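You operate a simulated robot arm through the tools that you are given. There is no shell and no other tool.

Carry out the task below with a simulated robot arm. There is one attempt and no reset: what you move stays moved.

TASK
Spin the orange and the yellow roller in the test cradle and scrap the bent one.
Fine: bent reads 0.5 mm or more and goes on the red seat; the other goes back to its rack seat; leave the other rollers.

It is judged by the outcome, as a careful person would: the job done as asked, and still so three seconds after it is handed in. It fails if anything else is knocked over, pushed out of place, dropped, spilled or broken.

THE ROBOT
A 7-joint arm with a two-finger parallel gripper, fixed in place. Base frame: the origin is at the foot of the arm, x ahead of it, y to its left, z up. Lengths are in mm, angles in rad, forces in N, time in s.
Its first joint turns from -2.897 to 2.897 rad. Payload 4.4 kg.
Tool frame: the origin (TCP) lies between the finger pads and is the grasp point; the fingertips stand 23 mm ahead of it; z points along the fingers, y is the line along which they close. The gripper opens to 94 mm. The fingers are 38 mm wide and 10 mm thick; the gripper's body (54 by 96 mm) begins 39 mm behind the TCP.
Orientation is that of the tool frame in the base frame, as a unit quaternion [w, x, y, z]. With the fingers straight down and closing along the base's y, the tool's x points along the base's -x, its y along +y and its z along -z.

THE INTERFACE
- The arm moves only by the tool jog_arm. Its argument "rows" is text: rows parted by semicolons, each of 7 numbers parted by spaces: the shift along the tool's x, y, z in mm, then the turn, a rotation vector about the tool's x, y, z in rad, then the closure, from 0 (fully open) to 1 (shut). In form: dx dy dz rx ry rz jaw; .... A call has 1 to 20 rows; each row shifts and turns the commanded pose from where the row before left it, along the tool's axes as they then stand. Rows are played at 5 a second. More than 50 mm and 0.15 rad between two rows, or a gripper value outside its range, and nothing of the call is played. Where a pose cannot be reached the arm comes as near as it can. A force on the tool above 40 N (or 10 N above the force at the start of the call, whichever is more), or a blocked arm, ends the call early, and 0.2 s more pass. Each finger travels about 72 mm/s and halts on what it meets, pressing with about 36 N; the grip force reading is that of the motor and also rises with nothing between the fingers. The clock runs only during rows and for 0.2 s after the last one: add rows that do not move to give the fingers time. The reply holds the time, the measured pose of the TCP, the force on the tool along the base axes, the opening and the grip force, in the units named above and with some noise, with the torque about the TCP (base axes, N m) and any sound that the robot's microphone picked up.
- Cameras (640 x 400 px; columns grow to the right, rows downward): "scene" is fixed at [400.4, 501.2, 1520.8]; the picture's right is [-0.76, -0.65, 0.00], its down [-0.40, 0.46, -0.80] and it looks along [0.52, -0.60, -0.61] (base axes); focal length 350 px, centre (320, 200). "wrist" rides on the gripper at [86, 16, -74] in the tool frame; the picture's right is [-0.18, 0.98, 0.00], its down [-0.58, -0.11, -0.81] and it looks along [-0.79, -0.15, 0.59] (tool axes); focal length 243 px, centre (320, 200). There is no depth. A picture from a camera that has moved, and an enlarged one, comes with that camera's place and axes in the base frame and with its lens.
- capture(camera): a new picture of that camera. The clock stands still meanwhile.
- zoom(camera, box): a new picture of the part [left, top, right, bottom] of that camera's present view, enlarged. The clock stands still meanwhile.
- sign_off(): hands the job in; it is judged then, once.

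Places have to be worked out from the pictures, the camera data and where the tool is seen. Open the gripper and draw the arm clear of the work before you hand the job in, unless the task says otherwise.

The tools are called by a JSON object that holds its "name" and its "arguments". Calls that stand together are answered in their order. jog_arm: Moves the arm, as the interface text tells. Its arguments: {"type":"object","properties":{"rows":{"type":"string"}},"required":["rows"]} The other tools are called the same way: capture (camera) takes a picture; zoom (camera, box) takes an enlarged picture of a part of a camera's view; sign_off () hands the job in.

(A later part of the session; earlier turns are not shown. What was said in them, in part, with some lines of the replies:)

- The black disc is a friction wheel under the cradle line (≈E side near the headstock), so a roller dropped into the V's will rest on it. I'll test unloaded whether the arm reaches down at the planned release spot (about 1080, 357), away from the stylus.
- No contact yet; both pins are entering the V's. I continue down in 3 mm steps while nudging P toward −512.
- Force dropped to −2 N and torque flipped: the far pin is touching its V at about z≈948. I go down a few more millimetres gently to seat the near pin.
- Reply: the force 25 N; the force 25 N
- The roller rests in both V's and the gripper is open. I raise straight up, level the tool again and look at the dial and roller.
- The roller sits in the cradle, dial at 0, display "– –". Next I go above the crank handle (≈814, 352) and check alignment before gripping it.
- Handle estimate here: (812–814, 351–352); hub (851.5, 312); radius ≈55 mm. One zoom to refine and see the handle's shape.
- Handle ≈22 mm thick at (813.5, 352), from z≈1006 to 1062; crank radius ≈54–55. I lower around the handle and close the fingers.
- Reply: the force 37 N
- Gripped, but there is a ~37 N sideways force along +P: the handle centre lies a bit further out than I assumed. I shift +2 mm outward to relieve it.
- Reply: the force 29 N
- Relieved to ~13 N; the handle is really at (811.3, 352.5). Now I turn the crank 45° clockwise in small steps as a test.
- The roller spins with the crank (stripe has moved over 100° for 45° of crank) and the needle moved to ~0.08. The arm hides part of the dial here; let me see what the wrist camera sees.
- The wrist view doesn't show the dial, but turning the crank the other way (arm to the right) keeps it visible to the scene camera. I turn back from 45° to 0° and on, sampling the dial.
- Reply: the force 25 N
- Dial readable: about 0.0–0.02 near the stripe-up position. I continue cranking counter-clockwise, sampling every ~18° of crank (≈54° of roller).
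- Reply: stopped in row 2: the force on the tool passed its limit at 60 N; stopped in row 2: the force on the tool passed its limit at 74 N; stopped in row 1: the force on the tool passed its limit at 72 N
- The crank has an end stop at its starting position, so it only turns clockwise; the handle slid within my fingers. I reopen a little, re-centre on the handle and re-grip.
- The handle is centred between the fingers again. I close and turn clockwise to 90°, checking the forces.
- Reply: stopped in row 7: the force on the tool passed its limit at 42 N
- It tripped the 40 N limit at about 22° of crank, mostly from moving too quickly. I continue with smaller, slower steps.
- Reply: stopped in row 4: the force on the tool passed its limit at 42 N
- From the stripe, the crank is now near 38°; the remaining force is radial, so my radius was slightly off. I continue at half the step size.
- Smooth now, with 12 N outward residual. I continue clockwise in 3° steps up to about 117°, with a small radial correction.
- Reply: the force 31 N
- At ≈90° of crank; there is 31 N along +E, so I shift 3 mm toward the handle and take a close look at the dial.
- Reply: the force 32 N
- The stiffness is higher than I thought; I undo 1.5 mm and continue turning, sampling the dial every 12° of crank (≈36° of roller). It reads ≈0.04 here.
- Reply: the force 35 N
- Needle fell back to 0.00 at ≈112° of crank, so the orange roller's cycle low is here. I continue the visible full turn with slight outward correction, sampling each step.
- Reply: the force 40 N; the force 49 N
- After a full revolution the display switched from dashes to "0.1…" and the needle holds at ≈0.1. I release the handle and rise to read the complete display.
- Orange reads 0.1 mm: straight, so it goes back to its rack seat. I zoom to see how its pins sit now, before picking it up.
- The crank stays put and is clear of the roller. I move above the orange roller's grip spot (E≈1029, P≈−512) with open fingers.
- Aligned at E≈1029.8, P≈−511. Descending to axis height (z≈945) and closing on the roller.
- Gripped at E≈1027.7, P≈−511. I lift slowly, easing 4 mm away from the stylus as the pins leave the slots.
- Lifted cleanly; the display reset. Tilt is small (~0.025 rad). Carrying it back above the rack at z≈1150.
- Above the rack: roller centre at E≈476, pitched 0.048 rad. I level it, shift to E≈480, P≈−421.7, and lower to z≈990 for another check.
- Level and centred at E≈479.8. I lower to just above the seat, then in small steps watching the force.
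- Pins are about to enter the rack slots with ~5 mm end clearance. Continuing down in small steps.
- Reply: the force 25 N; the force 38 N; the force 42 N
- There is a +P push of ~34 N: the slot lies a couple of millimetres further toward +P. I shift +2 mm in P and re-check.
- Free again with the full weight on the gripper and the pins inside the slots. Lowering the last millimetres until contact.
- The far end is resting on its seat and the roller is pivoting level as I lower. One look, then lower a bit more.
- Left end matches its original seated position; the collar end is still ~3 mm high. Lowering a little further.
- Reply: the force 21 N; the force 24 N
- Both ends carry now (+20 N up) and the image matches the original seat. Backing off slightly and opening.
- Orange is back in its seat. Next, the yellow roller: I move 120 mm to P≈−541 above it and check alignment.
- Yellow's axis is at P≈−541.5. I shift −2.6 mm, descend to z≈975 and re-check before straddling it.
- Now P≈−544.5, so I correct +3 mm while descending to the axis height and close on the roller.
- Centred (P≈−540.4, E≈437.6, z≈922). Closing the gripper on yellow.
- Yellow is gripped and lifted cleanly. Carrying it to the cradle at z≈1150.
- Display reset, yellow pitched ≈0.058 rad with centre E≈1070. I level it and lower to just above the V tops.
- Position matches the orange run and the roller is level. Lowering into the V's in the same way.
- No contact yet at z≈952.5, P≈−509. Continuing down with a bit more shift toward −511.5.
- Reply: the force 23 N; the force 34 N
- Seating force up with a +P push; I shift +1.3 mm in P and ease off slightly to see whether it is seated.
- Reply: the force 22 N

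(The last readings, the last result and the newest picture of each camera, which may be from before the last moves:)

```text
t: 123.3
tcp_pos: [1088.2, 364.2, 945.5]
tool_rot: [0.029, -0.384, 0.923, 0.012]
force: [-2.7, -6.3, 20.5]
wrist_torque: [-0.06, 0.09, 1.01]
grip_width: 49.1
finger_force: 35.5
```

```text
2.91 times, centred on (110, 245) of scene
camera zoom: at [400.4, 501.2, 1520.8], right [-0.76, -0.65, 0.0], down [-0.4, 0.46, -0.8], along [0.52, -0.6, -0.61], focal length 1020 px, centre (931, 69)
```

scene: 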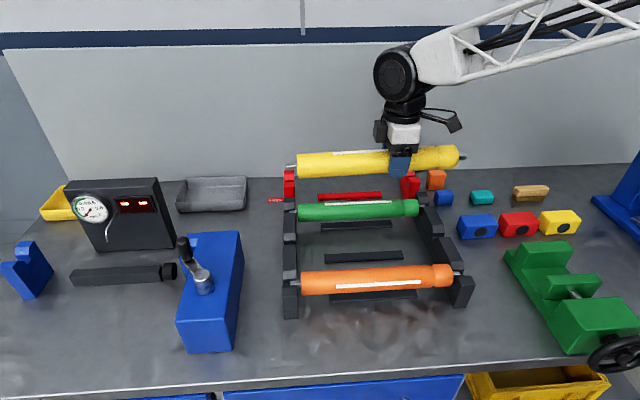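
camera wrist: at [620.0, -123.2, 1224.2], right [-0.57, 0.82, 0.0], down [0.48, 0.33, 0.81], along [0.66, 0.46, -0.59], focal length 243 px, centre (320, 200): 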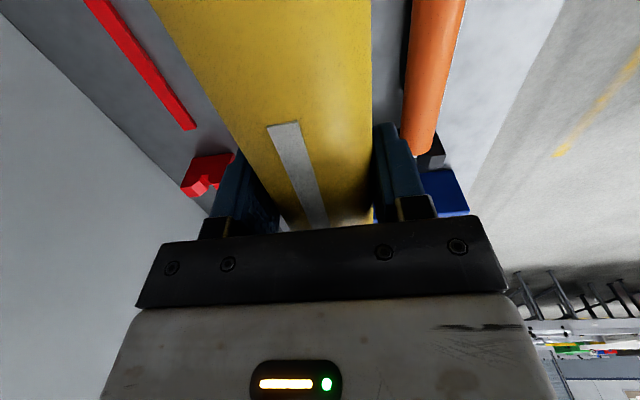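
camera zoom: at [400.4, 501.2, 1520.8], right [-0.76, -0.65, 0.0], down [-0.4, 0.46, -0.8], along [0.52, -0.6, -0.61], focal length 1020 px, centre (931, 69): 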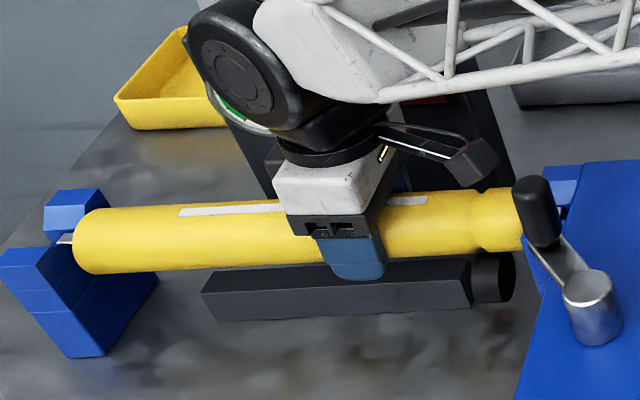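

Seated: +20 N upward at z≈945.5 with balanced torque. Backing off, opening and rising.

{"name": "jog_arm", "arguments": {"rows": "0 0 -1.5 0 0 0 1; 0 0 0 0 0 0 0.8; 0 0 0 0 0 0 0.5; 0 0 0 0 0 0 0.2; 0 0 0 0 0 0 0; 0 0 0 0 0 0 0; 0 0 0 0 0 0 0"}}

{"name": "jog_arm", "arguments": {"rows": "-0.6 0 -10 0 0 0 0; -1.2 0 -20 0 0 0 0; -2.5 0 -40 0 0 0 0; -2.5 0 -40 0 0 0 0; -2.5 0 -40 0 0 0 0; 0 0 -45 0 0.029 0 0; 0 0 -5 0 0.033 0 0; 45 0 0 0 0 0 0; 45 0 0 0 0 0 0; 45 0 0 0 0 0 0; 0 0 0 0 0 0 0"}}

{"name": "zoom", "arguments": {"camera": "scene", "box": [0, 170, 250, 350]}}

{"name": "capture", "arguments": {"camera": "wrist"}}

```text
t: 124.9
tcp_pos: [1088.1, 363.8, 945.4]
tool_rot: [0.028, -0.384, 0.923, 0.012]
force: [0.3, -0.8, 0.7]
wrist_torque: [0.0, 0.02, -0.01]
grip_width: 94.2
finger_force: 0.1
```

```text
t: 127.3
tcp_pos: [991.5, 265.8, 1145.1]
tool_rot: [0.0, -0.385, 0.923, 0.0]
force: [-0.3, 0.6, -0.1]
wrist_torque: [0.01, 0.0, 0.0]
grip_width: 94.3
finger_force: 0.0
```

```text
2.22 times, centred on (125, 260) of scene
camera zoom: at [400.4, 501.2, 1520.8], right [-0.76, -0.65, 0.0], down [-0.4, 0.46, -0.8], along [0.52, -0.6, -0.61], focal length 779 px, centre (753, 67)
```

zoom: 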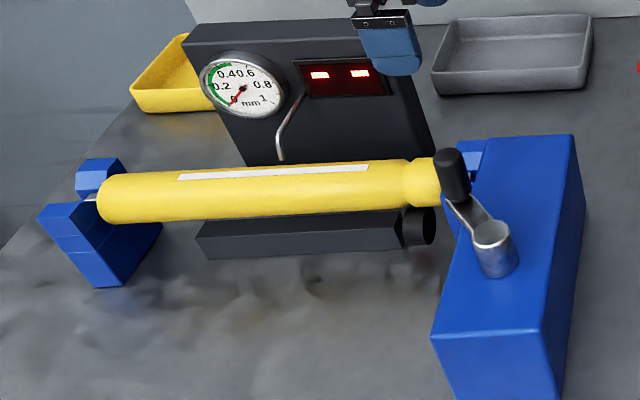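

```text
taken
camera wrist: at [920.6, 215.9, 1221.2], right [-0.57, 0.82, 0.0], down [0.49, 0.34, 0.81], along [0.66, 0.46, -0.59], focal length 243 px, centre (320, 200)
```

wrist: 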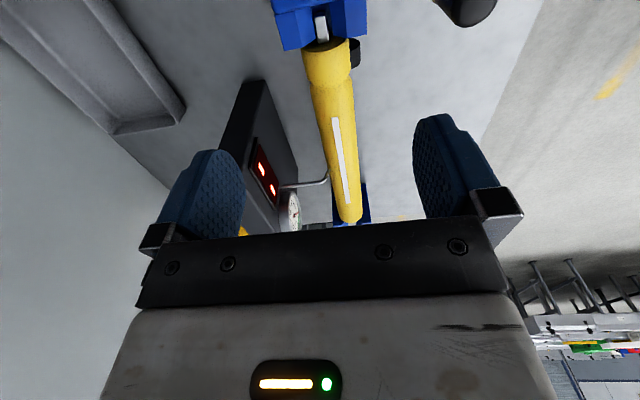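

Yellow is seated, display at dashes. The crank handle is near (907, 310) now; I move above it and measure with the wrist camera.

{"name": "jog_arm", "arguments": {"rows": "9.5 30.3 0 0 0 0 0; 9.5 30.3 0 0 0 0 0; 9.5 30.4 0 0 0 0 0; 0 0 18 0 0 0 0; 0 0 0 0 0 0 0; 0 0 0 0 0 0 0"}}

{"name": "zoom", "arguments": {"camera": "wrist", "box": [240, 20, 400, 130]}}

{"name": "capture", "arguments": {"camera": "scene"}}

```text
t: 128.7
tcp_pos: [907.0, 311.6, 1129.6]
tool_rot: [0.0, -0.384, 0.923, -0.001]
force: [0.6, 0.3, -0.7]
wrist_torque: [0.0, -0.04, -0.01]
grip_width: 94.0
finger_force: 0.0
```

```text
3.64 times, centred on (320, 75) of wrist
camera zoom: at [836.4, 260.1, 1204.3], right [-0.57, 0.82, 0.0], down [0.49, 0.34, 0.81], along [0.66, 0.46, -0.59], focal length 882 px, centre (320, 654)
```

zoom: 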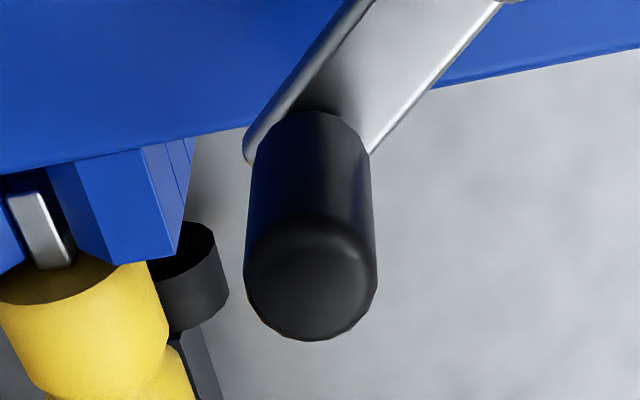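

```text
taken
```

scene: 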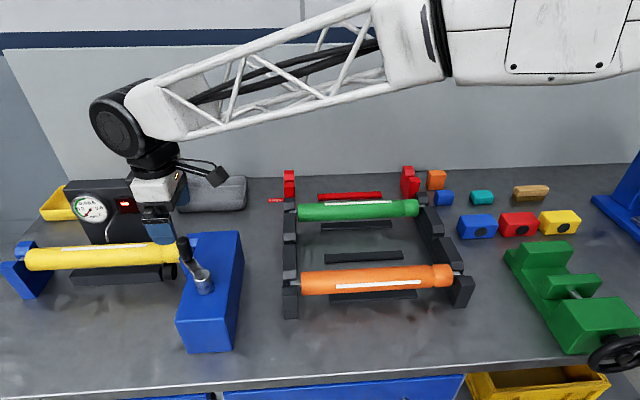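

Combining both views, the hub is at about (E 823, P −379.5) with radius 55.2 and the handle at ~139°. I lower around it and grip.

{"name": "jog_arm", "arguments": {"rows": "2.2 -0.3 0 0 0 0 0; 0 0 28 0 0 0 0; 0 0 28 0 0 0 0; 0 0 28 0 0 0 0; 0 0 0 0 0 0 0; 0 0 0 0 0 0 0.3; 0 0 0 0 0 0 0.55; 0 0 0 0 0 0 0.55; 0 0 0 0 0 0 0.55"}}

{"name": "capture", "arguments": {"camera": "wrist"}}

```text
t: 130.7
tcp_pos: [905.8, 310.1, 1043.9]
tool_rot: [0.0, -0.385, 0.923, -0.001]
force: [0.1, 0.5, -0.5]
wrist_torque: [-0.03, 0.02, -0.04]
grip_width: 42.3
finger_force: 0.0
```

```text
taken
camera wrist: at [835.0, 259.4, 1118.8], right [-0.57, 0.82, 0.0], down [0.49, 0.34, 0.81], along [0.66, 0.46, -0.59], focal length 243 px, centre (320, 200)
```

wrist: 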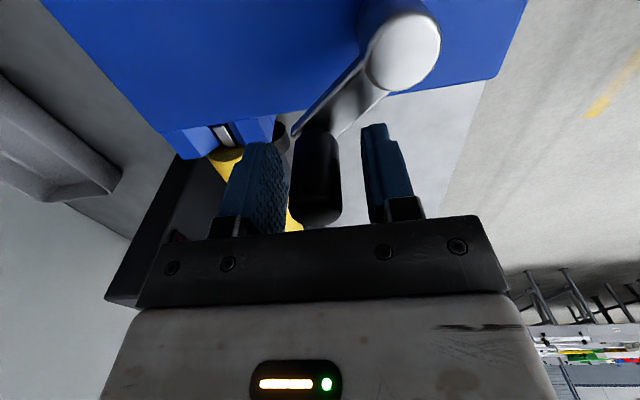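

The handle sits between the fingers just as in the earlier good grip. Closing.

{"name": "jog_arm", "arguments": {"rows": "0 0 0 0 0 0 0.75; 0 0 0 0 0 0 1; 0 0 0 0 0 0 1; 0 0 0 0 0 0 1"}}

```text
t: 131.7
tcp_pos: [906.5, 309.4, 1044.2]
tool_rot: [0.0, -0.384, 0.923, 0.0]
force: [5.3, -1.0, -0.2]
wrist_torque: [0.41, 0.5, -0.01]
grip_width: 23.3
finger_force: 45.2
```

Very low residual force. Turning clockwise from ~139° in 3° steps.

{"name": "jog_arm", "arguments": {"rows": "2.23 -1.84 0 0 0 0 1; 2.32 -1.72 0 0 0 0 1; 2.41 -1.6 0 0 0 0 1; 2.49 -1.47 0 0 0 0 1; 2.56 -1.33 0 0 0 0 1; 2.63 -1.2 0 0 0 0 1; 2.69 -1.06 0 0 0 0 1; 0 0 0 0 0 0 1"}}

{"name": "zoom", "arguments": {"camera": "scene", "box": [20, 180, 190, 290]}}

```text
t: 133.5
tcp_pos: [899.0, 289.7, 1045.2]
tool_rot: [0.0, -0.384, 0.923, -0.001]
force: [8.3, -3.5, -9.6]
wrist_torque: [-0.4, -0.61, -0.02]
grip_width: 23.1
finger_force: 44.7
```

```text
3.64 times, centred on (105, 235) of scene
camera zoom: at [400.4, 501.2, 1520.8], right [-0.76, -0.65, 0.0], down [-0.4, 0.46, -0.8], along [0.52, -0.6, -0.61], focal length 1274 px, centre (1102, 73)
```

zoom: 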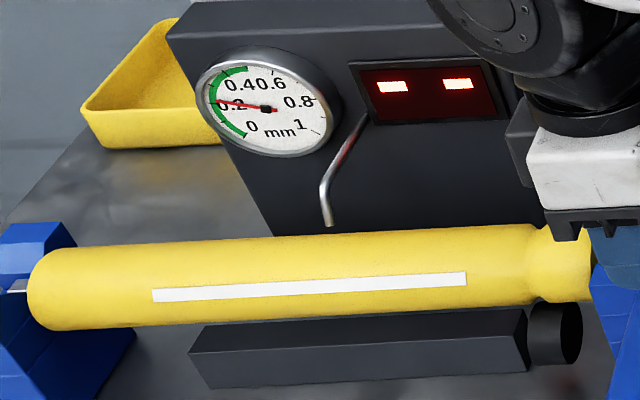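

It turns smoothly and the needle is already at ≈0.22. Continuing clockwise.

{"name": "jog_arm", "arguments": {"rows": "2.74 -0.92 0 0 0 0 1; 2.78 -0.77 0 0 0 0 1; 2.82 -0.63 0 0 0 0 1; 2.85 -0.48 0 0 0 0 1; 2.87 -0.33 0 0 0 0 1; 2.88 -0.18 0 0 0 0 1; 2.89 -0.03 0 0 0 0 1; 0 0 0 0 0 0 1"}}

{"name": "zoom", "arguments": {"camera": "scene", "box": [20, 180, 190, 290]}}

{"name": "jog_arm", "arguments": {"rows": "2.89 0.13 0 0 0 0 1; 2.88 0.28 0 0 0 0 1; 2.86 0.43 0 0 0 0 1; 2.83 0.58 0 0 0 0 1; 2.8 0.72 0 0 0 0 1; 2.76 0.87 0 0 0 0 1; 2.71 1.01 0 0 0 0 1; 0 0 0 0 0 0 1"}}

{"name": "zoom", "arguments": {"camera": "scene", "box": [20, 180, 190, 290]}}

```text
t: 135.3
tcp_pos: [888.7, 272.6, 1043.6]
tool_rot: [0.0, -0.385, 0.923, 0.0]
force: [-8.7, 10.4, -10.1]
wrist_torque: [-0.06, -1.01, 0.0]
grip_width: 23.2
finger_force: 44.9
```

```text
3.64 times, centred on (105, 235) of scene
camera zoom: at [400.4, 501.2, 1520.8], right [-0.76, -0.65, 0.0], down [-0.4, 0.46, -0.8], along [0.52, -0.6, -0.61], focal length 1274 px, centre (1102, 73)
```

zoom: 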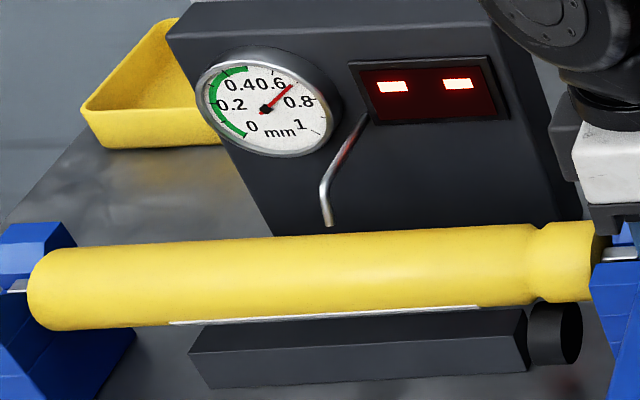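

```text
t: 137.1
tcp_pos: [869.8, 261.7, 1043.2]
tool_rot: [-0.001, -0.385, 0.923, 0.001]
force: [-11.5, 26.7, -16.5]
wrist_torque: [-0.08, -0.48, 0.05]
grip_width: 23.3
finger_force: 45.5
```

```text
3.64 times, centred on (105, 235) of scene
camera zoom: at [400.4, 501.2, 1520.8], right [-0.76, -0.65, 0.0], down [-0.4, 0.46, -0.8], along [0.52, -0.6, -0.61], focal length 1274 px, centre (1102, 73)
```

zoom: 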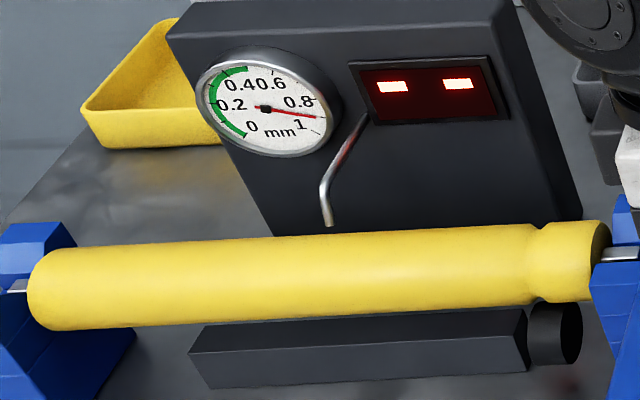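

The needle went to 0.67 and then ≈0.88 — clearly bent. I complete the full turn so that the display gives its final reading, with a slight inward correction.

{"name": "jog_arm", "arguments": {"rows": "2.52 1.47 0 0 0 0 1; 2.45 1.6 0 0 0 0 1; 2.37 1.72 0 0 0 0 1; 2.28 1.84 0 0 0 0 1; 2.35 1.68 0 0 0 0 1; 2.26 1.8 0 0 0 0 1; 2.16 1.92 0 0 0 0 1; 0 0 0 0 0 0 1"}}

{"name": "zoom", "arguments": {"camera": "scene", "box": [20, 180, 190, 290]}}

{"name": "jog_arm", "arguments": {"rows": "2.06 2.03 0 0 0 0 1; 1.95 2.13 0 0 0 0 1; 1.84 2.23 0 0 0 0 1; 1.72 2.32 0 0 0 0 1; 1.6 2.41 0 0 0 0 1; 1.47 2.49 0 0 0 0 1; 1.33 2.56 0 0 0 0 1; 0 0 0 0 0 0 1"}}

{"name": "zoom", "arguments": {"camera": "scene", "box": [20, 180, 190, 290]}}

```text
t: 138.9
tcp_pos: [850.9, 258.5, 1043.4]
tool_rot: [0.0, -0.384, 0.923, 0.0]
force: [-0.7, 16.5, -25.8]
wrist_torque: [0.07, -0.25, 0.07]
grip_width: 22.8
finger_force: 44.8
```

```text
3.64 times, centred on (105, 235) of scene
camera zoom: at [400.4, 501.2, 1520.8], right [-0.76, -0.65, 0.0], down [-0.4, 0.46, -0.8], along [0.52, -0.6, -0.61], focal length 1274 px, centre (1102, 73)
```

zoom: 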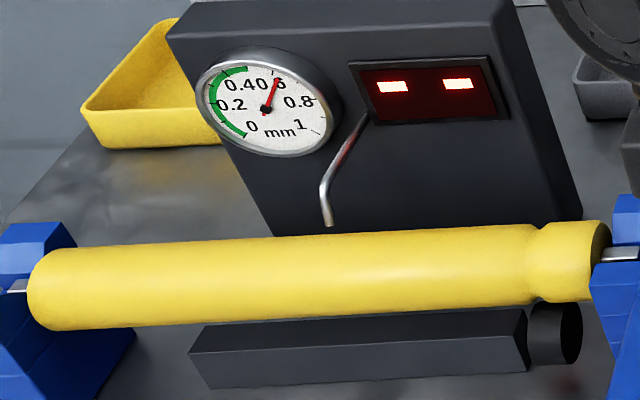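

```text
t: 140.7
tcp_pos: [831.6, 261.4, 1043.9]
tool_rot: [-0.001, -0.384, 0.923, 0.0]
force: [1.7, 6.4, -30.2]
wrist_torque: [0.12, -0.29, -0.01]
grip_width: 23.0
finger_force: 44.9
```

```text
3.64 times, centred on (105, 235) of scene
camera zoom: at [400.4, 501.2, 1520.8], right [-0.76, -0.65, 0.0], down [-0.4, 0.46, -0.8], along [0.52, -0.6, -0.61], focal length 1274 px, centre (1102, 73)
```

zoom: 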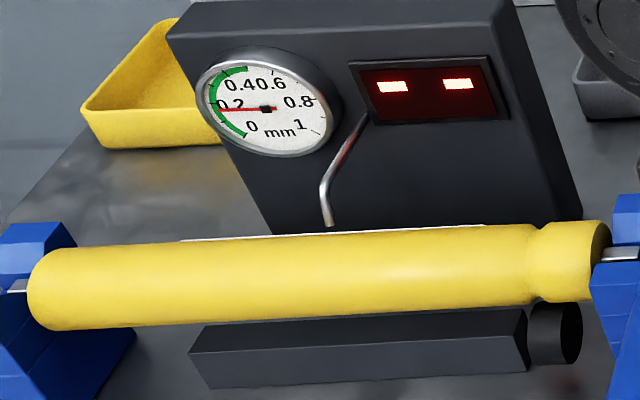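

Needle is coming back down (≈0.18) as the turn nears completion. A −30 N vertical pull has built up, so I ease down 1.5 mm while finishing the turn.

{"name": "jog_arm", "arguments": {"rows": "1.2 2.63 0.8 0 0 0 1; 1.06 2.69 0.8 0 0 0 1; 0.92 2.74 0.5 0 0 0 1; 0.77 2.78 0 0 0 0 1; 0.63 2.82 0 0 0 0 1; 0.48 2.85 0 0 0 0 1; 0 0 0 0 0 0 1"}}

{"name": "zoom", "arguments": {"camera": "scene", "box": [20, 180, 190, 290]}}

```text
t: 142.3
tcp_pos: [816.2, 269.6, 1043.1]
tool_rot: [0.001, -0.384, 0.923, -0.001]
force: [-3.8, -7.0, 18.7]
wrist_torque: [0.47, -0.12, 0.03]
grip_width: 22.9
finger_force: 45.7
```

```text
3.64 times, centred on (105, 235) of scene
camera zoom: at [400.4, 501.2, 1520.8], right [-0.76, -0.65, 0.0], down [-0.4, 0.46, -0.8], along [0.52, -0.6, -0.61], focal length 1274 px, centre (1102, 73)
```

zoom: 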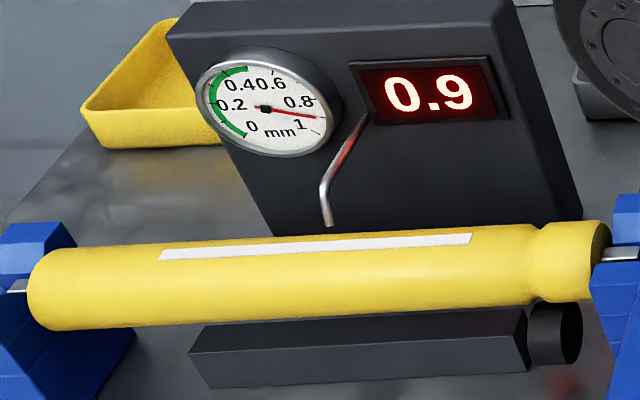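

Display: 0.9 mm — yellow is bent and goes to the red seat. Releasing the handle and rising.

{"name": "jog_arm", "arguments": {"rows": "0 0 -0.8 0 0 0 1; 0 0 0 0 0 0 0.8; 0 0 0 0 0 0 0.5; 0 0 0 0 0 0 0.3; 0 0 0 0 0 0 0.3; 0 0 -30 0 0 0 0.3; 0 0 -40 0 0 0 0; 0 0 -40 0 0 0 0; 0 0 0 0 0 0 0; 0 0 0 0 0 0 0"}}

{"name": "zoom", "arguments": {"camera": "scene", "box": [0, 170, 250, 350]}}

```text
t: 144.5
tcp_pos: [815.2, 271.3, 1153.6]
tool_rot: [0.001, -0.384, 0.923, 0.001]
force: [0.0, -0.5, -0.3]
wrist_torque: [-0.03, -0.01, -0.01]
grip_width: 94.0
finger_force: 0.2
```

```text
2.22 times, centred on (125, 260) of scene
camera zoom: at [400.4, 501.2, 1520.8], right [-0.76, -0.65, 0.0], down [-0.4, 0.46, -0.8], along [0.52, -0.6, -0.61], focal length 779 px, centre (753, 67)
```

zoom: 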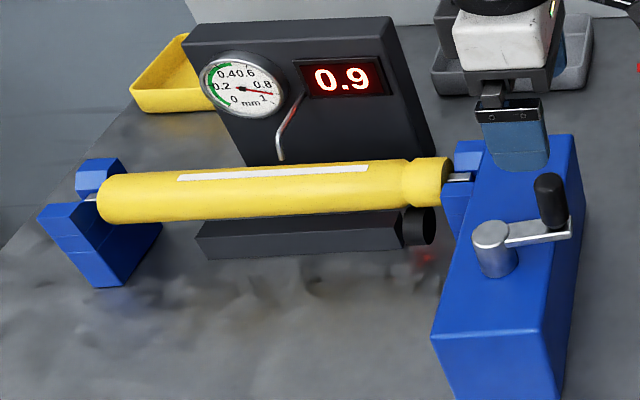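

Before picking yellow, I'll measure the red seat. Moving at z≈1150 to look at its near (collar-side) post.

{"name": "jog_arm", "arguments": {"rows": "37.7 -29 0 0 0 0 0; 37.7 -29 0 0 0 0 0; 37.7 -29 0 0 0 0 0; 37.7 -29 0 0 0 0 0; 37.7 -29 0 0 0 0 0; 37.7 -29 0 0 0 0 0; 37.7 -29 0 0 0 0 0; 37.7 -29 0 0 0 0 0; 37.7 -29 0 0 0 0 0; 37.7 -29 0 0 0 0 0; 37.7 -29 0 0 0 0 0; 37.7 -29 0 0 0 0 0; 37.7 -29 0 0 0 0 0; 37.7 -29 0 0 0 0 0; 0 0 0 0 0 0 0; 0 0 0 0 0 0 0"}}

{"name": "capture", "arguments": {"camera": "wrist"}}

{"name": "zoom", "arguments": {"camera": "wrist", "box": [220, 0, 420, 130]}}

{"name": "zoom", "arguments": {"camera": "wrist", "box": [220, 100, 420, 230]}}

```text
t: 147.9
tcp_pos: [731.8, -389.7, 1153.0]
tool_rot: [0.0, -0.384, 0.923, 0.0]
force: [-0.3, -0.4, 0.0]
wrist_torque: [-0.01, -0.03, 0.03]
grip_width: 93.8
finger_force: 0.1
```

```text
taken
camera wrist: at [661.2, -440.4, 1227.5], right [-0.57, 0.82, 0.0], down [0.49, 0.34, 0.81], along [0.66, 0.46, -0.59], focal length 243 px, centre (320, 200)
```

wrist: 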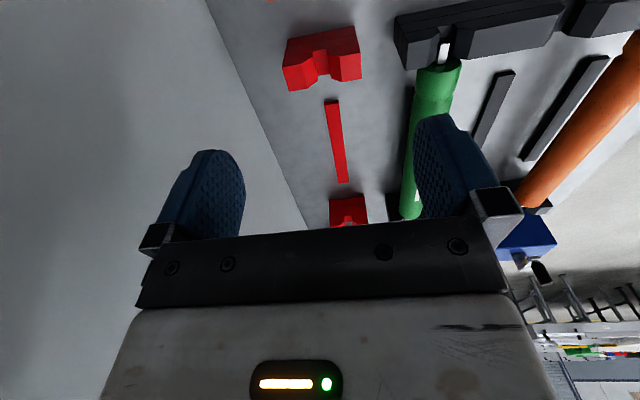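

```text
3.08 times, centred on (320, 65) of wrist
camera zoom: at [661.2, -440.4, 1227.5], right [-0.57, 0.82, 0.0], down [0.49, 0.34, 0.81], along [0.66, 0.46, -0.59], focal length 746 px, centre (320, 615)
```

zoom: 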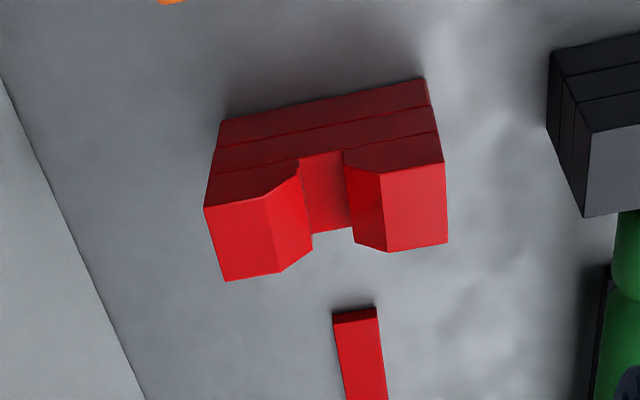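

```text
3.08 times, centred on (320, 165) of wrist
camera zoom: at [661.2, -440.4, 1227.5], right [-0.57, 0.82, 0.0], down [0.49, 0.34, 0.81], along [0.66, 0.46, -0.59], focal length 746 px, centre (320, 308)
```

zoom: 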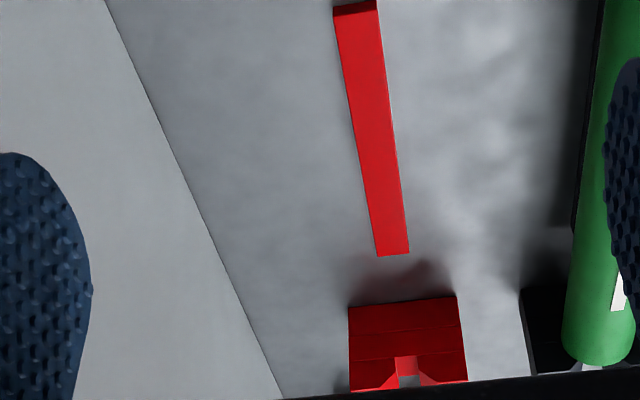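

Red seat measured: same E centre (≈479.7) and height as the rack, axis at P≈−801. Now back to above the yellow roller in the cradle.

{"name": "jog_arm", "arguments": {"rows": "-43.6 15.6 0 0 0 0 0; -43.6 15.6 0 0 0 0 0; -43.6 15.6 0 0 0 0 0; -43.6 15.6 0 0 0 0 0; -43.6 15.6 0 0 0 0 0; -43.6 15.6 0 0 0 0 0; -43.6 15.6 0 0 0 0 0; -43.6 15.6 0 0 0 0 0; -43.6 15.6 0 0 0 0 0; -43.6 15.6 0 0 0 0 0; -43.6 15.6 0 0 0 0 0; -43.6 15.6 0 0 0 0 0; -43.6 15.6 0 0 0 0 0; -43.6 15.6 0 0 0 0 0; -43.6 15.6 0 0 0 0 0; -43.6 15.6 0 0 0 0 0; -43.6 15.6 0 0 0 0 0; -43.6 15.6 0 0 0 0 0; 0 0 0 0 0 0 0; 0 0 0 0 0 0 0"}}

```text
t: 152.1
tcp_pos: [1086.5, 364.8, 1152.7]
tool_rot: [0.0, -0.384, 0.923, 0.0]
force: [0.0, -0.3, -0.6]
wrist_torque: [0.0, 0.0, -0.01]
grip_width: 94.1
finger_force: 0.1
```

Above the roller at E≈1026, P≈−510. Descending to just above, then around it.

{"name": "jog_arm", "arguments": {"rows": "-1.5 -1 0 0 0 0 0; 0 0 40 0 0 0 0; 0 0 40 0 0 0 0; 0 0 40 0 0 0 0; 0 0 0 0 0 0 0; 0 0 0 0 0 0 0"}}

{"name": "capture", "arguments": {"camera": "wrist"}}

```text
t: 153.5
tcp_pos: [1087.4, 363.3, 1032.4]
tool_rot: [-0.001, -0.384, 0.923, 0.0]
force: [0.8, 0.3, 0.1]
wrist_torque: [-0.04, 0.02, -0.01]
grip_width: 94.1
finger_force: 0.1
```

```text
taken
camera wrist: at [1016.8, 313.1, 1107.3], right [-0.57, 0.82, 0.0], down [0.49, 0.34, 0.81], along [0.66, 0.46, -0.59], focal length 243 px, centre (320, 200)
```

wrist: 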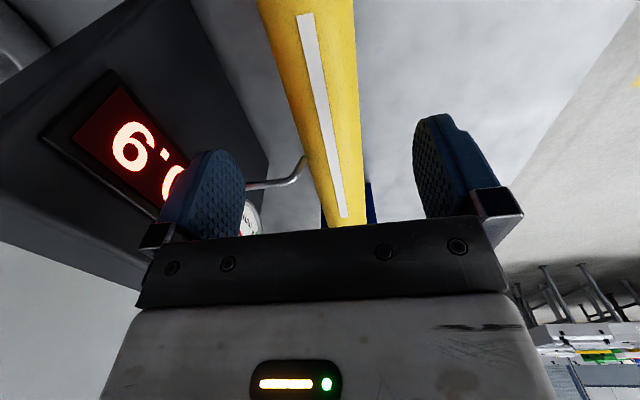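

Well aligned (E≈1025.8, P≈−512). Descending to the axis height and closing on the yellow roller.

{"name": "jog_arm", "arguments": {"rows": "-1.5 0.5 30 0 0 0 0; 0 0 30 0 0 0 0; 0 0 15 0 0 0 0; 0 0 10.5 0 0 0 0; 0 0 0 0 0 0 0; 0 0 0 0 0 0 0.3; 0 0 0 0 0 0 0.5; 0 0 0 0 0 0 0.8; 0 0 0 0 0 0 1; 0 0 0 0 0 0 1; 0 0 0 0 0 0 1"}}

```text
t: 155.9
tcp_pos: [1088.0, 365.5, 947.9]
tool_rot: [0.0, -0.385, 0.923, 0.001]
force: [-1.9, 1.3, 0.3]
wrist_torque: [0.5, -0.35, 0.83]
grip_width: 49.1
finger_force: 36.0
```

Gripped. Lifting gently, easing away from the stylus as the pins clear.

{"name": "jog_arm", "arguments": {"rows": "0 0 -4 0 0 0 1; 0 0 -5 0 0 0 1; 0 2 -5 0 0 0 1; 0 2 -6 0 0 0 1; 0 0 -10 0 0 0 1; 0 0 -20 0 0 0 1; 0 0 -30 0 0 0 1; 0 0 -35 0 0 0 1; 0 0 -35 0 0 0 1; 0 0 -35 0 0 0 1; 0 0 -20 0 0 0 1; 0 0 0 0 0 0 1"}}

{"name": "capture", "arguments": {"camera": "scene"}}

{"name": "capture", "arguments": {"camera": "wrist"}}

```text
t: 158.5
tcp_pos: [1085.9, 368.7, 1151.3]
tool_rot: [-0.001, -0.384, 0.923, -0.001]
force: [-0.4, -0.1, -5.2]
wrist_torque: [-0.13, 0.17, 0.25]
grip_width: 49.8
finger_force: 36.0
```

```text
taken
```

scene: 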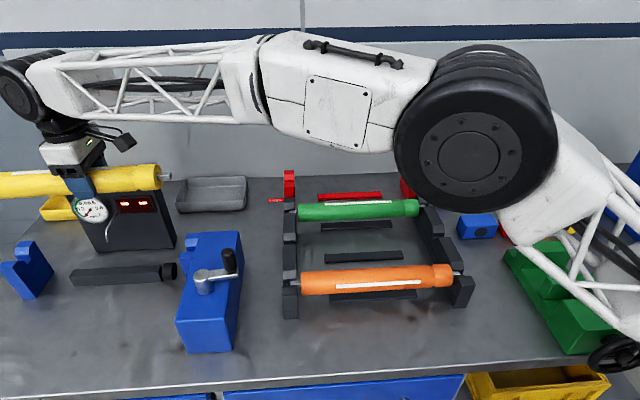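

```text
taken
camera wrist: at [1013.7, 317.1, 1226.3], right [-0.57, 0.82, 0.0], down [0.49, 0.34, 0.81], along [0.66, 0.46, -0.59], focal length 243 px, centre (320, 200)
```

wrist: 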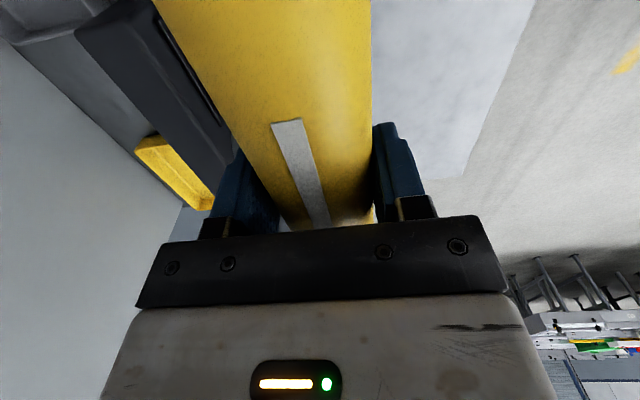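

Carrying the yellow roller: first along −E away from the gauge box, then diagonally to above the red seat.

{"name": "jog_arm", "arguments": {"rows": "14 0 0 0 0 0 1; 25 0 0 0 0 0 1; 28 0 0 0 0 0 1; 28 0 0 0 0 0 1; 28 0 0 0 0 0 1; 28 0 0 0 0 0 1; 28 0 0 0 0 0 1; 28 0 0 0 0 0 1; 28 -5 0 0 0 0 1; 26 -12 0 0 0 0 1; 22 -18 0 0 0 0 1; 22 -18 0 0 0 0 1; 22 -18 0 0 0 0 1; 22 -18 0 0 0 0 1; 22 -18 0 0 0 0 1; 22 -18 0 0 0 0 1; 22 -18 0 0 0 0 1; 22 -18 0 0 0 0 1"}}

{"name": "jog_arm", "arguments": {"rows": "22 -18 0 0 0 0 1; 22 -18 0 0 0 0 1; 22 -18 0 0 0 0 1; 22 -18 0 0 0 0 1; 22 -18 0 0 0 0 1; 22 -18 0 0 0 0 1; 22 -18 0 0 0 0 1; 2 -7 0 0 0 0 1; 0 0 0 0 0 0 1; 0 0 0 0 0 0 1"}}

{"name": "capture", "arguments": {"camera": "scene"}}

{"name": "capture", "arguments": {"camera": "wrist"}}

```text
t: 162.3
tcp_pos: [891.4, -56.6, 1152.0]
tool_rot: [0.0, -0.385, 0.923, 0.0]
force: [-0.1, -1.2, -4.9]
wrist_torque: [-0.11, 0.17, -0.15]
grip_width: 49.3
finger_force: 36.1
```

```text
t: 164.5
tcp_pos: [877.2, -259.8, 1152.1]
tool_rot: [0.0, -0.385, 0.923, 0.0]
force: [-0.1, -0.3, -5.4]
wrist_torque: [-0.17, 0.16, -0.14]
grip_width: 49.5
finger_force: 35.7
```

```text
taken
```

scene: 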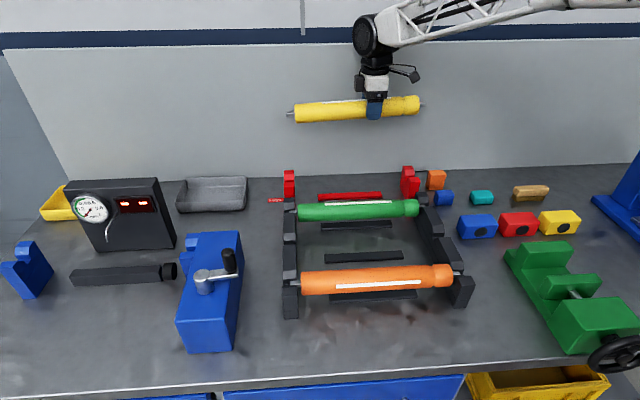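

```text
taken
camera wrist: at [806.2, -311.4, 1227.5], right [-0.57, 0.82, 0.0], down [0.49, 0.34, 0.81], along [0.66, 0.46, -0.59], focal length 243 px, centre (320, 200)
```

wrist: 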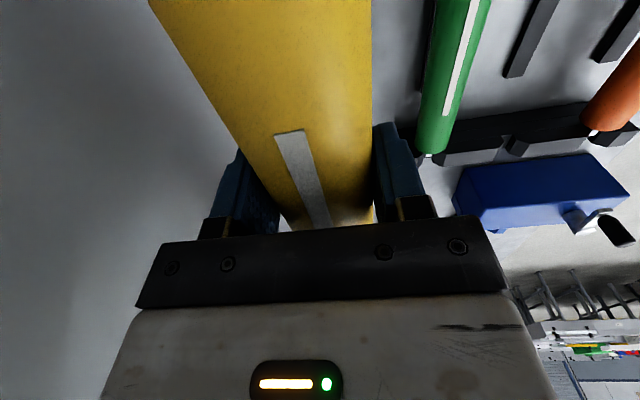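

Above the red seat at E≈436.6, P≈−804. I zoom in on both roller ends to determine tilt and centre.

{"name": "zoom", "arguments": {"camera": "scene", "box": [270, 80, 370, 150]}}

{"name": "zoom", "arguments": {"camera": "scene", "box": [360, 70, 460, 140]}}

```text
5.71 times, centred on (320, 115) of scene
camera zoom: at [400.4, 501.2, 1520.8], right [-0.76, -0.65, 0.0], down [-0.4, 0.46, -0.8], along [0.52, -0.6, -0.61], focal length 2003 px, centre (320, 686)
```

zoom: 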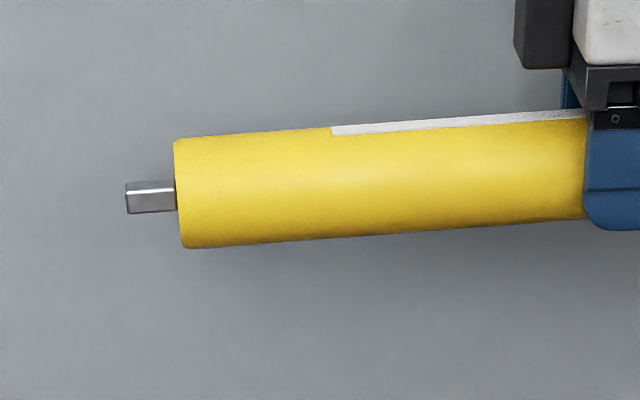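

```text
5.71 times, centred on (410, 105) of scene
camera zoom: at [400.4, 501.2, 1520.8], right [-0.76, -0.65, 0.0], down [-0.4, 0.46, -0.8], along [0.52, -0.6, -0.61], focal length 2003 px, centre (-194, 743)
```

zoom: 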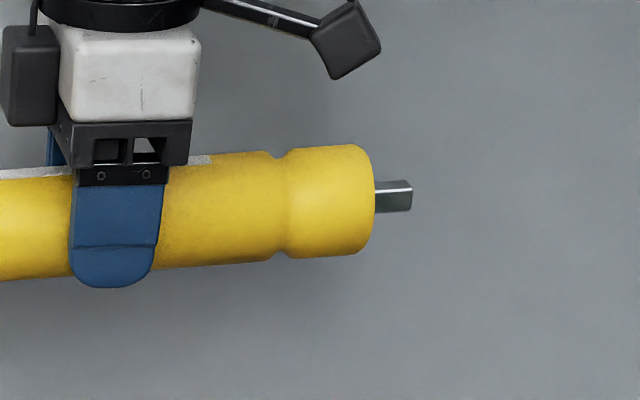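

Tilt ≈0.046 rad, centre E≈476.8. I level it, shift to E≈479.7, P≈−801.2, and lower to z≈990.

{"name": "jog_arm", "arguments": {"rows": "0 0 0 0 -0.023 0 1; 0 0 0 0 -0.023 0 1; -2.9 2.8 0 0 0 0 1; 1.5 0 32 0 0 0 1; 1.5 0 32 0 0 0 1; 1.5 0 32 0 0 0 1; 1.5 0 32 0 0 0 1; 1.5 0 32 0 0 0 1; 0 0 0 0 0 0 1; 0 0 0 0 0 0 1"}}

{"name": "zoom", "arguments": {"camera": "scene", "box": [265, 145, 365, 215]}}

{"name": "zoom", "arguments": {"camera": "scene", "box": [360, 140, 460, 210]}}

```text
t: 166.7
tcp_pos: [876.3, -256.1, 995.8]
tool_rot: [0.02, -0.384, 0.923, 0.009]
force: [-0.9, 0.1, -6.1]
wrist_torque: [-0.17, 0.16, -0.13]
grip_width: 49.2
finger_force: 35.5
```

```text
5.71 times, centred on (315, 180) of scene
camera zoom: at [400.4, 501.2, 1520.8], right [-0.76, -0.65, 0.0], down [-0.4, 0.46, -0.8], along [0.52, -0.6, -0.61], focal length 2003 px, centre (349, 314)
```

zoom: 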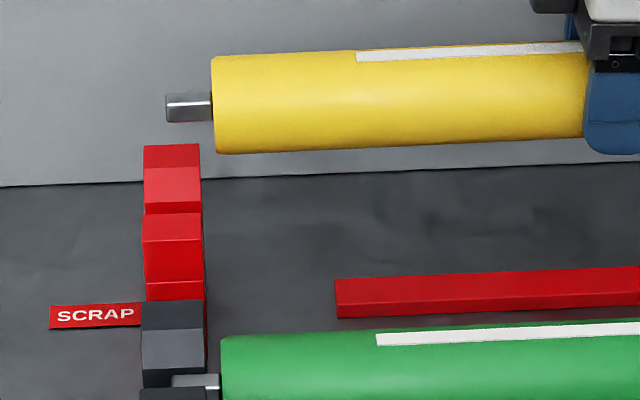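

```text
5.71 times, centred on (410, 175) of scene
camera zoom: at [400.4, 501.2, 1520.8], right [-0.76, -0.65, 0.0], down [-0.4, 0.46, -0.8], along [0.52, -0.6, -0.61], focal length 2003 px, centre (-194, 343)
```

zoom: 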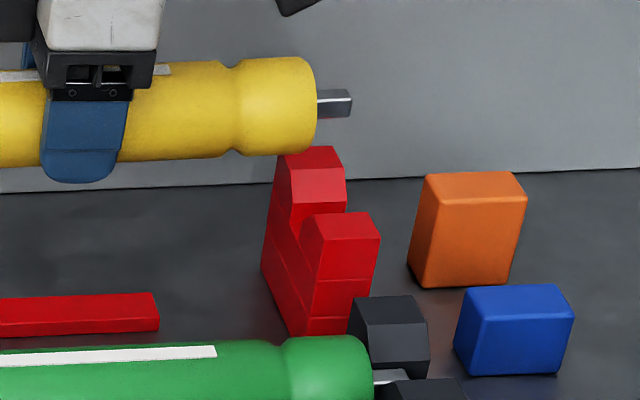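

Centred (E≈479.5), level, P≈−800.7. Lowering to just above the slots.

{"name": "jog_arm", "arguments": {"rows": "0.7 0 15 0 0 0 1; 0.7 0 15 0 0 0 1; 0.5 0 10 0 0 0 1; 0.5 0 10 0 0 0 1; 0 0 0 0 0 0 1"}}

{"name": "zoom", "arguments": {"camera": "scene", "box": [265, 145, 365, 215]}}

{"name": "zoom", "arguments": {"camera": "scene", "box": [360, 140, 460, 210]}}

```text
t: 167.9
tcp_pos: [876.7, -256.4, 942.4]
tool_rot: [0.021, -0.384, 0.923, 0.009]
force: [0.4, 0.0, -6.3]
wrist_torque: [-0.19, 0.13, -0.1]
grip_width: 49.4
finger_force: 36.1
```

```text
5.71 times, centred on (315, 180) of scene
camera zoom: at [400.4, 501.2, 1520.8], right [-0.76, -0.65, 0.0], down [-0.4, 0.46, -0.8], along [0.52, -0.6, -0.61], focal length 2003 px, centre (349, 314)
```

zoom: 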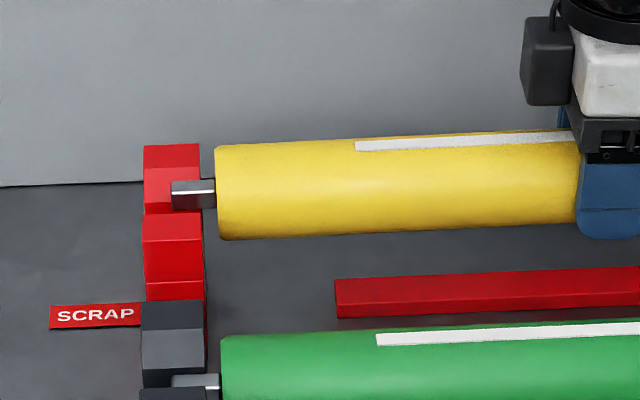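

```text
5.71 times, centred on (410, 175) of scene
camera zoom: at [400.4, 501.2, 1520.8], right [-0.76, -0.65, 0.0], down [-0.4, 0.46, -0.8], along [0.52, -0.6, -0.61], focal length 2003 px, centre (-194, 343)
```

zoom: 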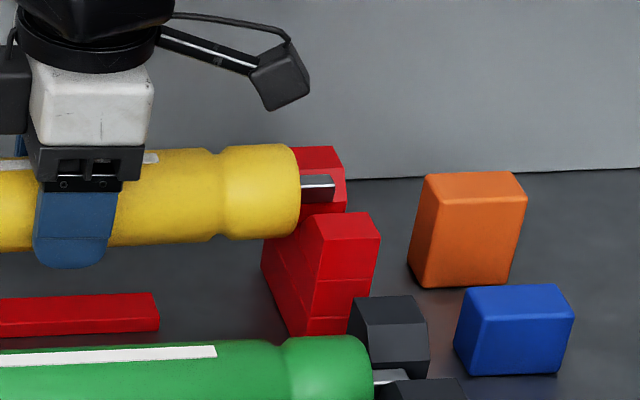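

Both pins are right above the red slots (P≈−801.2, axis z≈939). Continuing in small steps with force checks.

{"name": "jog_arm", "arguments": {"rows": "0.2 0 4 0 0 0 1; 0.2 0 4 0 0 0 1; 0 0 0 0 0 0 1"}}

{"name": "jog_arm", "arguments": {"rows": "0.15 0 3 0 0 0 1; 0 0 0 0 0 0 1"}}

{"name": "jog_arm", "arguments": {"rows": "0.15 0 3 0 0 0 1; 0 0 0 0 0 0 1"}}

```text
t: 168.7
tcp_pos: [876.0, -256.8, 933.9]
tool_rot: [0.021, -0.384, 0.923, 0.008]
force: [1.5, -0.1, -5.6]
wrist_torque: [-0.14, 0.12, -0.1]
grip_width: 49.2
finger_force: 35.8
```

```text
t: 169.3
tcp_pos: [876.3, -257.1, 932.3]
tool_rot: [0.022, -0.384, 0.923, 0.008]
force: [-0.3, 1.2, -5.1]
wrist_torque: [-0.14, 0.15, 0.08]
grip_width: 49.5
finger_force: 35.9
```

```text
t: 169.9
tcp_pos: [876.5, -257.0, 929.1]
tool_rot: [0.021, -0.384, 0.923, 0.009]
force: [0.9, 0.4, -5.4]
wrist_torque: [-0.19, 0.17, -0.11]
grip_width: 49.3
finger_force: 36.0
```

No contact yet at z≈929; the pins are dropping freely into the slots. Continuing in 2 mm steps.

{"name": "jog_arm", "arguments": {"rows": "0.1 0 2 0 0 0 1; 0 0 0 0 0 0 1"}}

{"name": "jog_arm", "arguments": {"rows": "0.1 0 2 0 0 0 1; 0 0 0 0 0 0 1"}}

{"name": "jog_arm", "arguments": {"rows": "0.1 0 2 0 0 0 1; 0 0 0 0 0 0 1"}}

```text
t: 170.5
tcp_pos: [876.2, -256.3, 926.0]
tool_rot: [0.021, -0.384, 0.923, 0.009]
force: [1.1, -1.2, -3.1]
wrist_torque: [0.28, -0.31, -0.25]
grip_width: 49.4
finger_force: 35.4
```

```text
t: 171.1
tcp_pos: [877.2, -255.4, 923.8]
tool_rot: [0.021, -0.385, 0.923, 0.008]
force: [-1.3, 1.0, -2.5]
wrist_torque: [0.35, -0.29, 0.31]
grip_width: 49.0
finger_force: 36.0
```

```text
t: 171.7
tcp_pos: [875.0, -256.9, 923.2]
tool_rot: [0.02, -0.384, 0.923, 0.008]
force: [-1.3, -2.0, 6.2]
wrist_torque: [-0.17, 0.23, -0.5]
grip_width: 49.4
finger_force: 36.5
```

Both ends are in contact now (+6 N). One more small press and a look at both ends.

{"name": "jog_arm", "arguments": {"rows": "0.1 0 1.5 0 0 0 1; 0 0 0 0 0 0 1"}}

{"name": "zoom", "arguments": {"camera": "scene", "box": [265, 145, 365, 215]}}

{"name": "zoom", "arguments": {"camera": "scene", "box": [360, 140, 460, 210]}}

```text
t: 172.3
tcp_pos: [876.8, -256.8, 923.7]
tool_rot: [0.022, -0.385, 0.923, 0.009]
force: [-2.8, 1.9, 22.2]
wrist_torque: [-0.03, 0.03, -0.92]
grip_width: 49.4
finger_force: 35.8
```

```text
5.71 times, centred on (315, 180) of scene
camera zoom: at [400.4, 501.2, 1520.8], right [-0.76, -0.65, 0.0], down [-0.4, 0.46, -0.8], along [0.52, -0.6, -0.61], focal length 2003 px, centre (349, 314)
```

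zoom: 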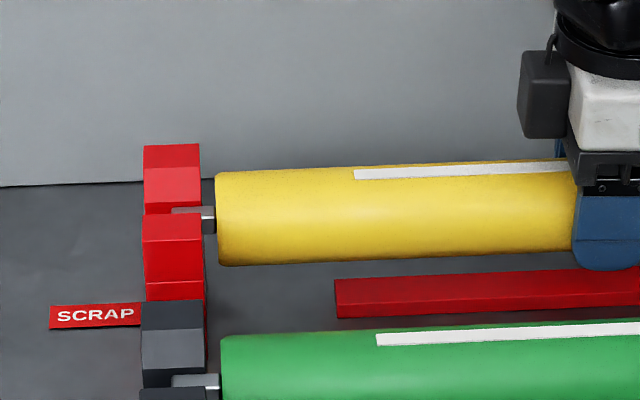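

```text
5.71 times, centred on (410, 175) of scene
camera zoom: at [400.4, 501.2, 1520.8], right [-0.76, -0.65, 0.0], down [-0.4, 0.46, -0.8], along [0.52, -0.6, -0.61], focal length 2003 px, centre (-194, 343)
```

zoom: 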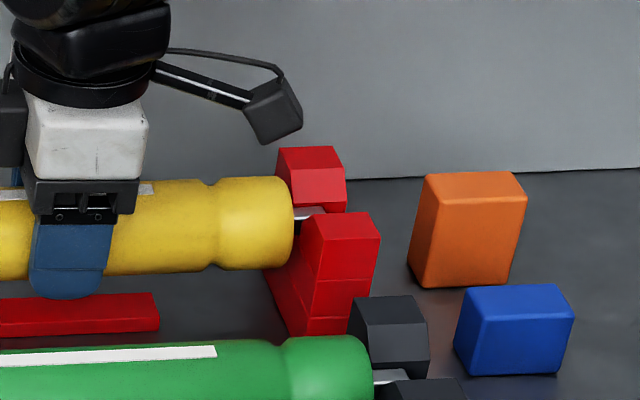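

The yellow roller is seated in both red V's (+22 N up, balanced). Backing off, opening and rising straight up.

{"name": "jog_arm", "arguments": {"rows": "0 0 -1.5 0 0 0 1; 0 0 0 0 0 0 0.8; 0 0 0 0 0 0 0.5; 0 0 0 0 0 0 0.2; 0 0 0 0 0 0 0; 0 0 0 0 0 0 0; 0 0 0 0 0 0 0"}}

{"name": "jog_arm", "arguments": {"rows": "-0.5 0 -10 0 0 0 0; -1 0 -20 0 0 0 0; -1.9 0 -40 0 0 0 0; -1.9 0 -40 0 0 0 0; -1.9 0 -40 0 0 0 0; -1.9 0 -40 0 0 0 0; -1.9 0 -40 0 0 0 0; 0 0 0 0 0.023 0 0; 0 0 0 0 0.023 0 0; 0 0 0 0 0 0 0"}}

{"name": "zoom", "arguments": {"camera": "scene", "box": [250, 130, 490, 320]}}

{"name": "capture", "arguments": {"camera": "scene"}}

```text
t: 173.9
tcp_pos: [875.8, -254.7, 923.0]
tool_rot: [0.021, -0.384, 0.923, 0.008]
force: [-0.1, 0.0, -0.2]
wrist_torque: [0.01, -0.02, 0.05]
grip_width: 94.1
finger_force: 0.0
```

```text
t: 176.1
tcp_pos: [877.0, -255.1, 1152.1]
tool_rot: [-0.001, -0.385, 0.923, -0.001]
force: [1.0, -0.5, 0.5]
wrist_torque: [0.01, -0.01, -0.01]
grip_width: 93.9
finger_force: 0.1
```

```text
2.11 times, centred on (370, 225) of scene
camera zoom: at [400.4, 501.2, 1520.8], right [-0.76, -0.65, 0.0], down [-0.4, 0.46, -0.8], along [0.52, -0.6, -0.61], focal length 738 px, centre (215, 147)
```

zoom: 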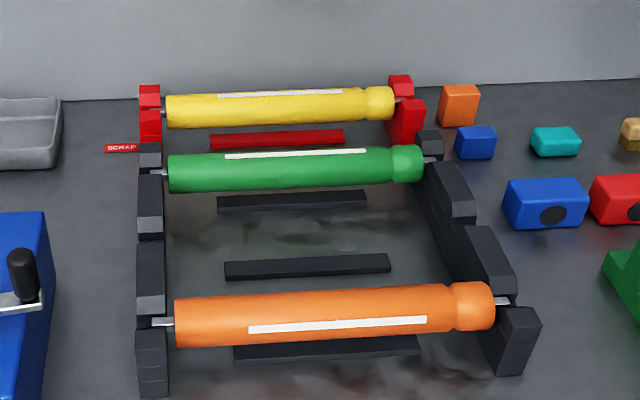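

```text
taken
```

scene: 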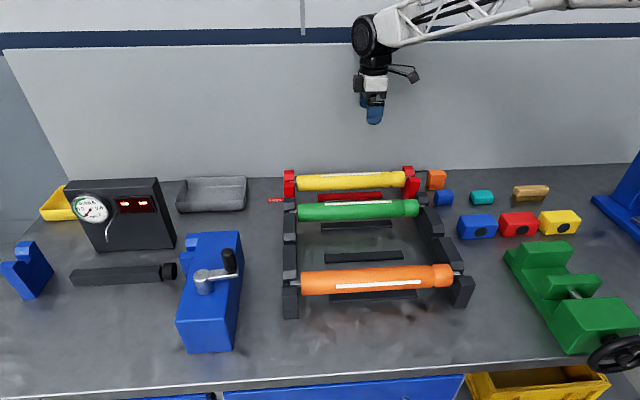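

Yellow is on the red seat, orange and green in the rack. I verify the seated ends closely and draw the arm further clear.

{"name": "zoom", "arguments": {"camera": "scene", "box": [270, 155, 440, 255]}}

{"name": "zoom", "arguments": {"camera": "scene", "box": [270, 220, 490, 330]}}

{"name": "jog_arm", "arguments": {"rows": "0 0 -45 0 0 0 0; 0 0 -45 0 0 0 0; 20 40 0 0 0 0 0; 20 40 0 0 0 0 0; 20 40 0 0 0 0 0; 20 40 0 0 0 0 0; 20 40 0 0 0 0 0; 20 40 0 0 0 0 0; 0 0 0 0 0 0 0; 0 0 0 0 0 0 0"}}

{"name": "capture", "arguments": {"camera": "scene"}}

{"name": "capture", "arguments": {"camera": "wrist"}}

```text
3.76 times, centred on (355, 205) of scene
camera zoom: at [400.4, 501.2, 1520.8], right [-0.76, -0.65, 0.0], down [-0.4, 0.46, -0.8], along [0.52, -0.6, -0.61], focal length 1320 px, centre (188, 181)
```

zoom: 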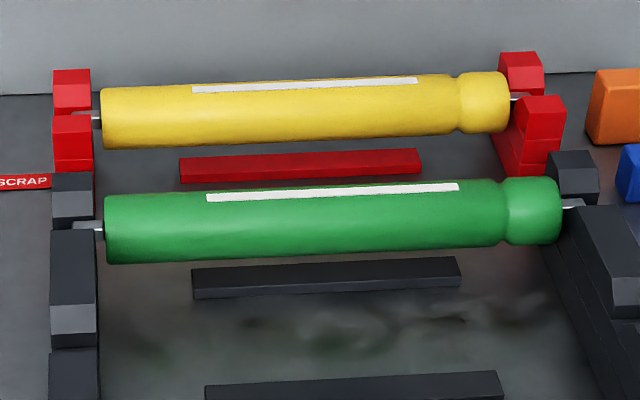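

```text
2.91 times, centred on (380, 275) of scene
camera zoom: at [400.4, 501.2, 1520.8], right [-0.76, -0.65, 0.0], down [-0.4, 0.46, -0.8], along [0.52, -0.6, -0.61], focal length 1020 px, centre (146, -18)
```

zoom: 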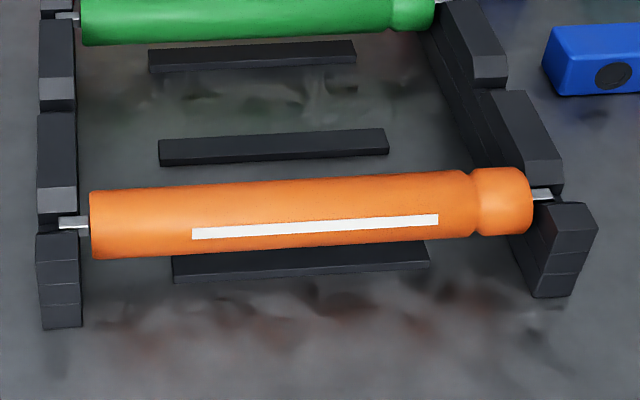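

```text
t: 178.3
tcp_pos: [620.9, -168.3, 1245.8]
tool_rot: [0.0, -0.385, 0.923, 0.0]
force: [0.5, 0.3, 0.5]
wrist_torque: [0.01, -0.02, 0.03]
grip_width: 94.1
finger_force: 0.1
```

```text
taken
```

scene: 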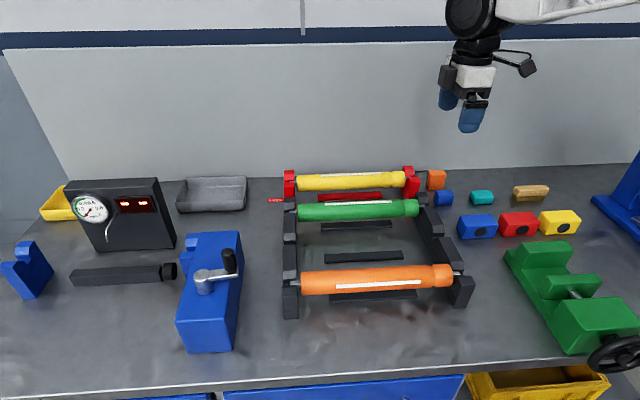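

```text
taken
camera wrist: at [549.6, -219.4, 1320.1], right [-0.57, 0.82, 0.0], down [0.49, 0.34, 0.81], along [0.66, 0.46, -0.59], focal length 243 px, centre (320, 200)
```

wrist: 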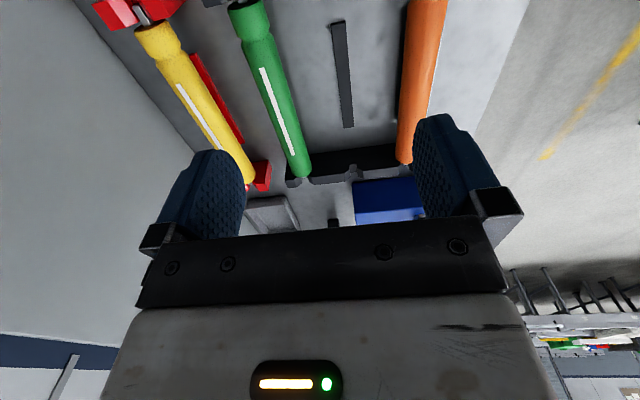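

The orange roller (0.1 mm) is back in its rack seat and the yellow one (0.9 mm, bent) is on the red scrap seat. The green roller hasn't been touched, the gripper is open and the arm is clear, so I'm handing in the job.

{"name": "sign_off", "arguments": {}}

```text
The job is handed in.
```

I spun both rollers in the test cradle. The yellow one is bent and is now on the red scrap seat.

| Roller | Reading | Result | Where it is now |
|---|---|---|---|
| Orange | 0.1 mm | Straight | Back in its rack seat |
| Yellow | 0.9 mm | Bent (0.5 mm or more) | Red scrap seat |

- **Other rollers:** I left the green roller alone, and nothing else was knocked or pushed out of place.
- **Crank:** it has an end stop where it started. I pushed against that stop briefly before turning the other way, and saw no sign of damage. I left the handle at a different angle from where it started.
- **Orange's white stripe:** it now faces the front instead of up, because I put the roller back as it came out of the cradle.

At the end the gripper was open and the arm was clear of the work.
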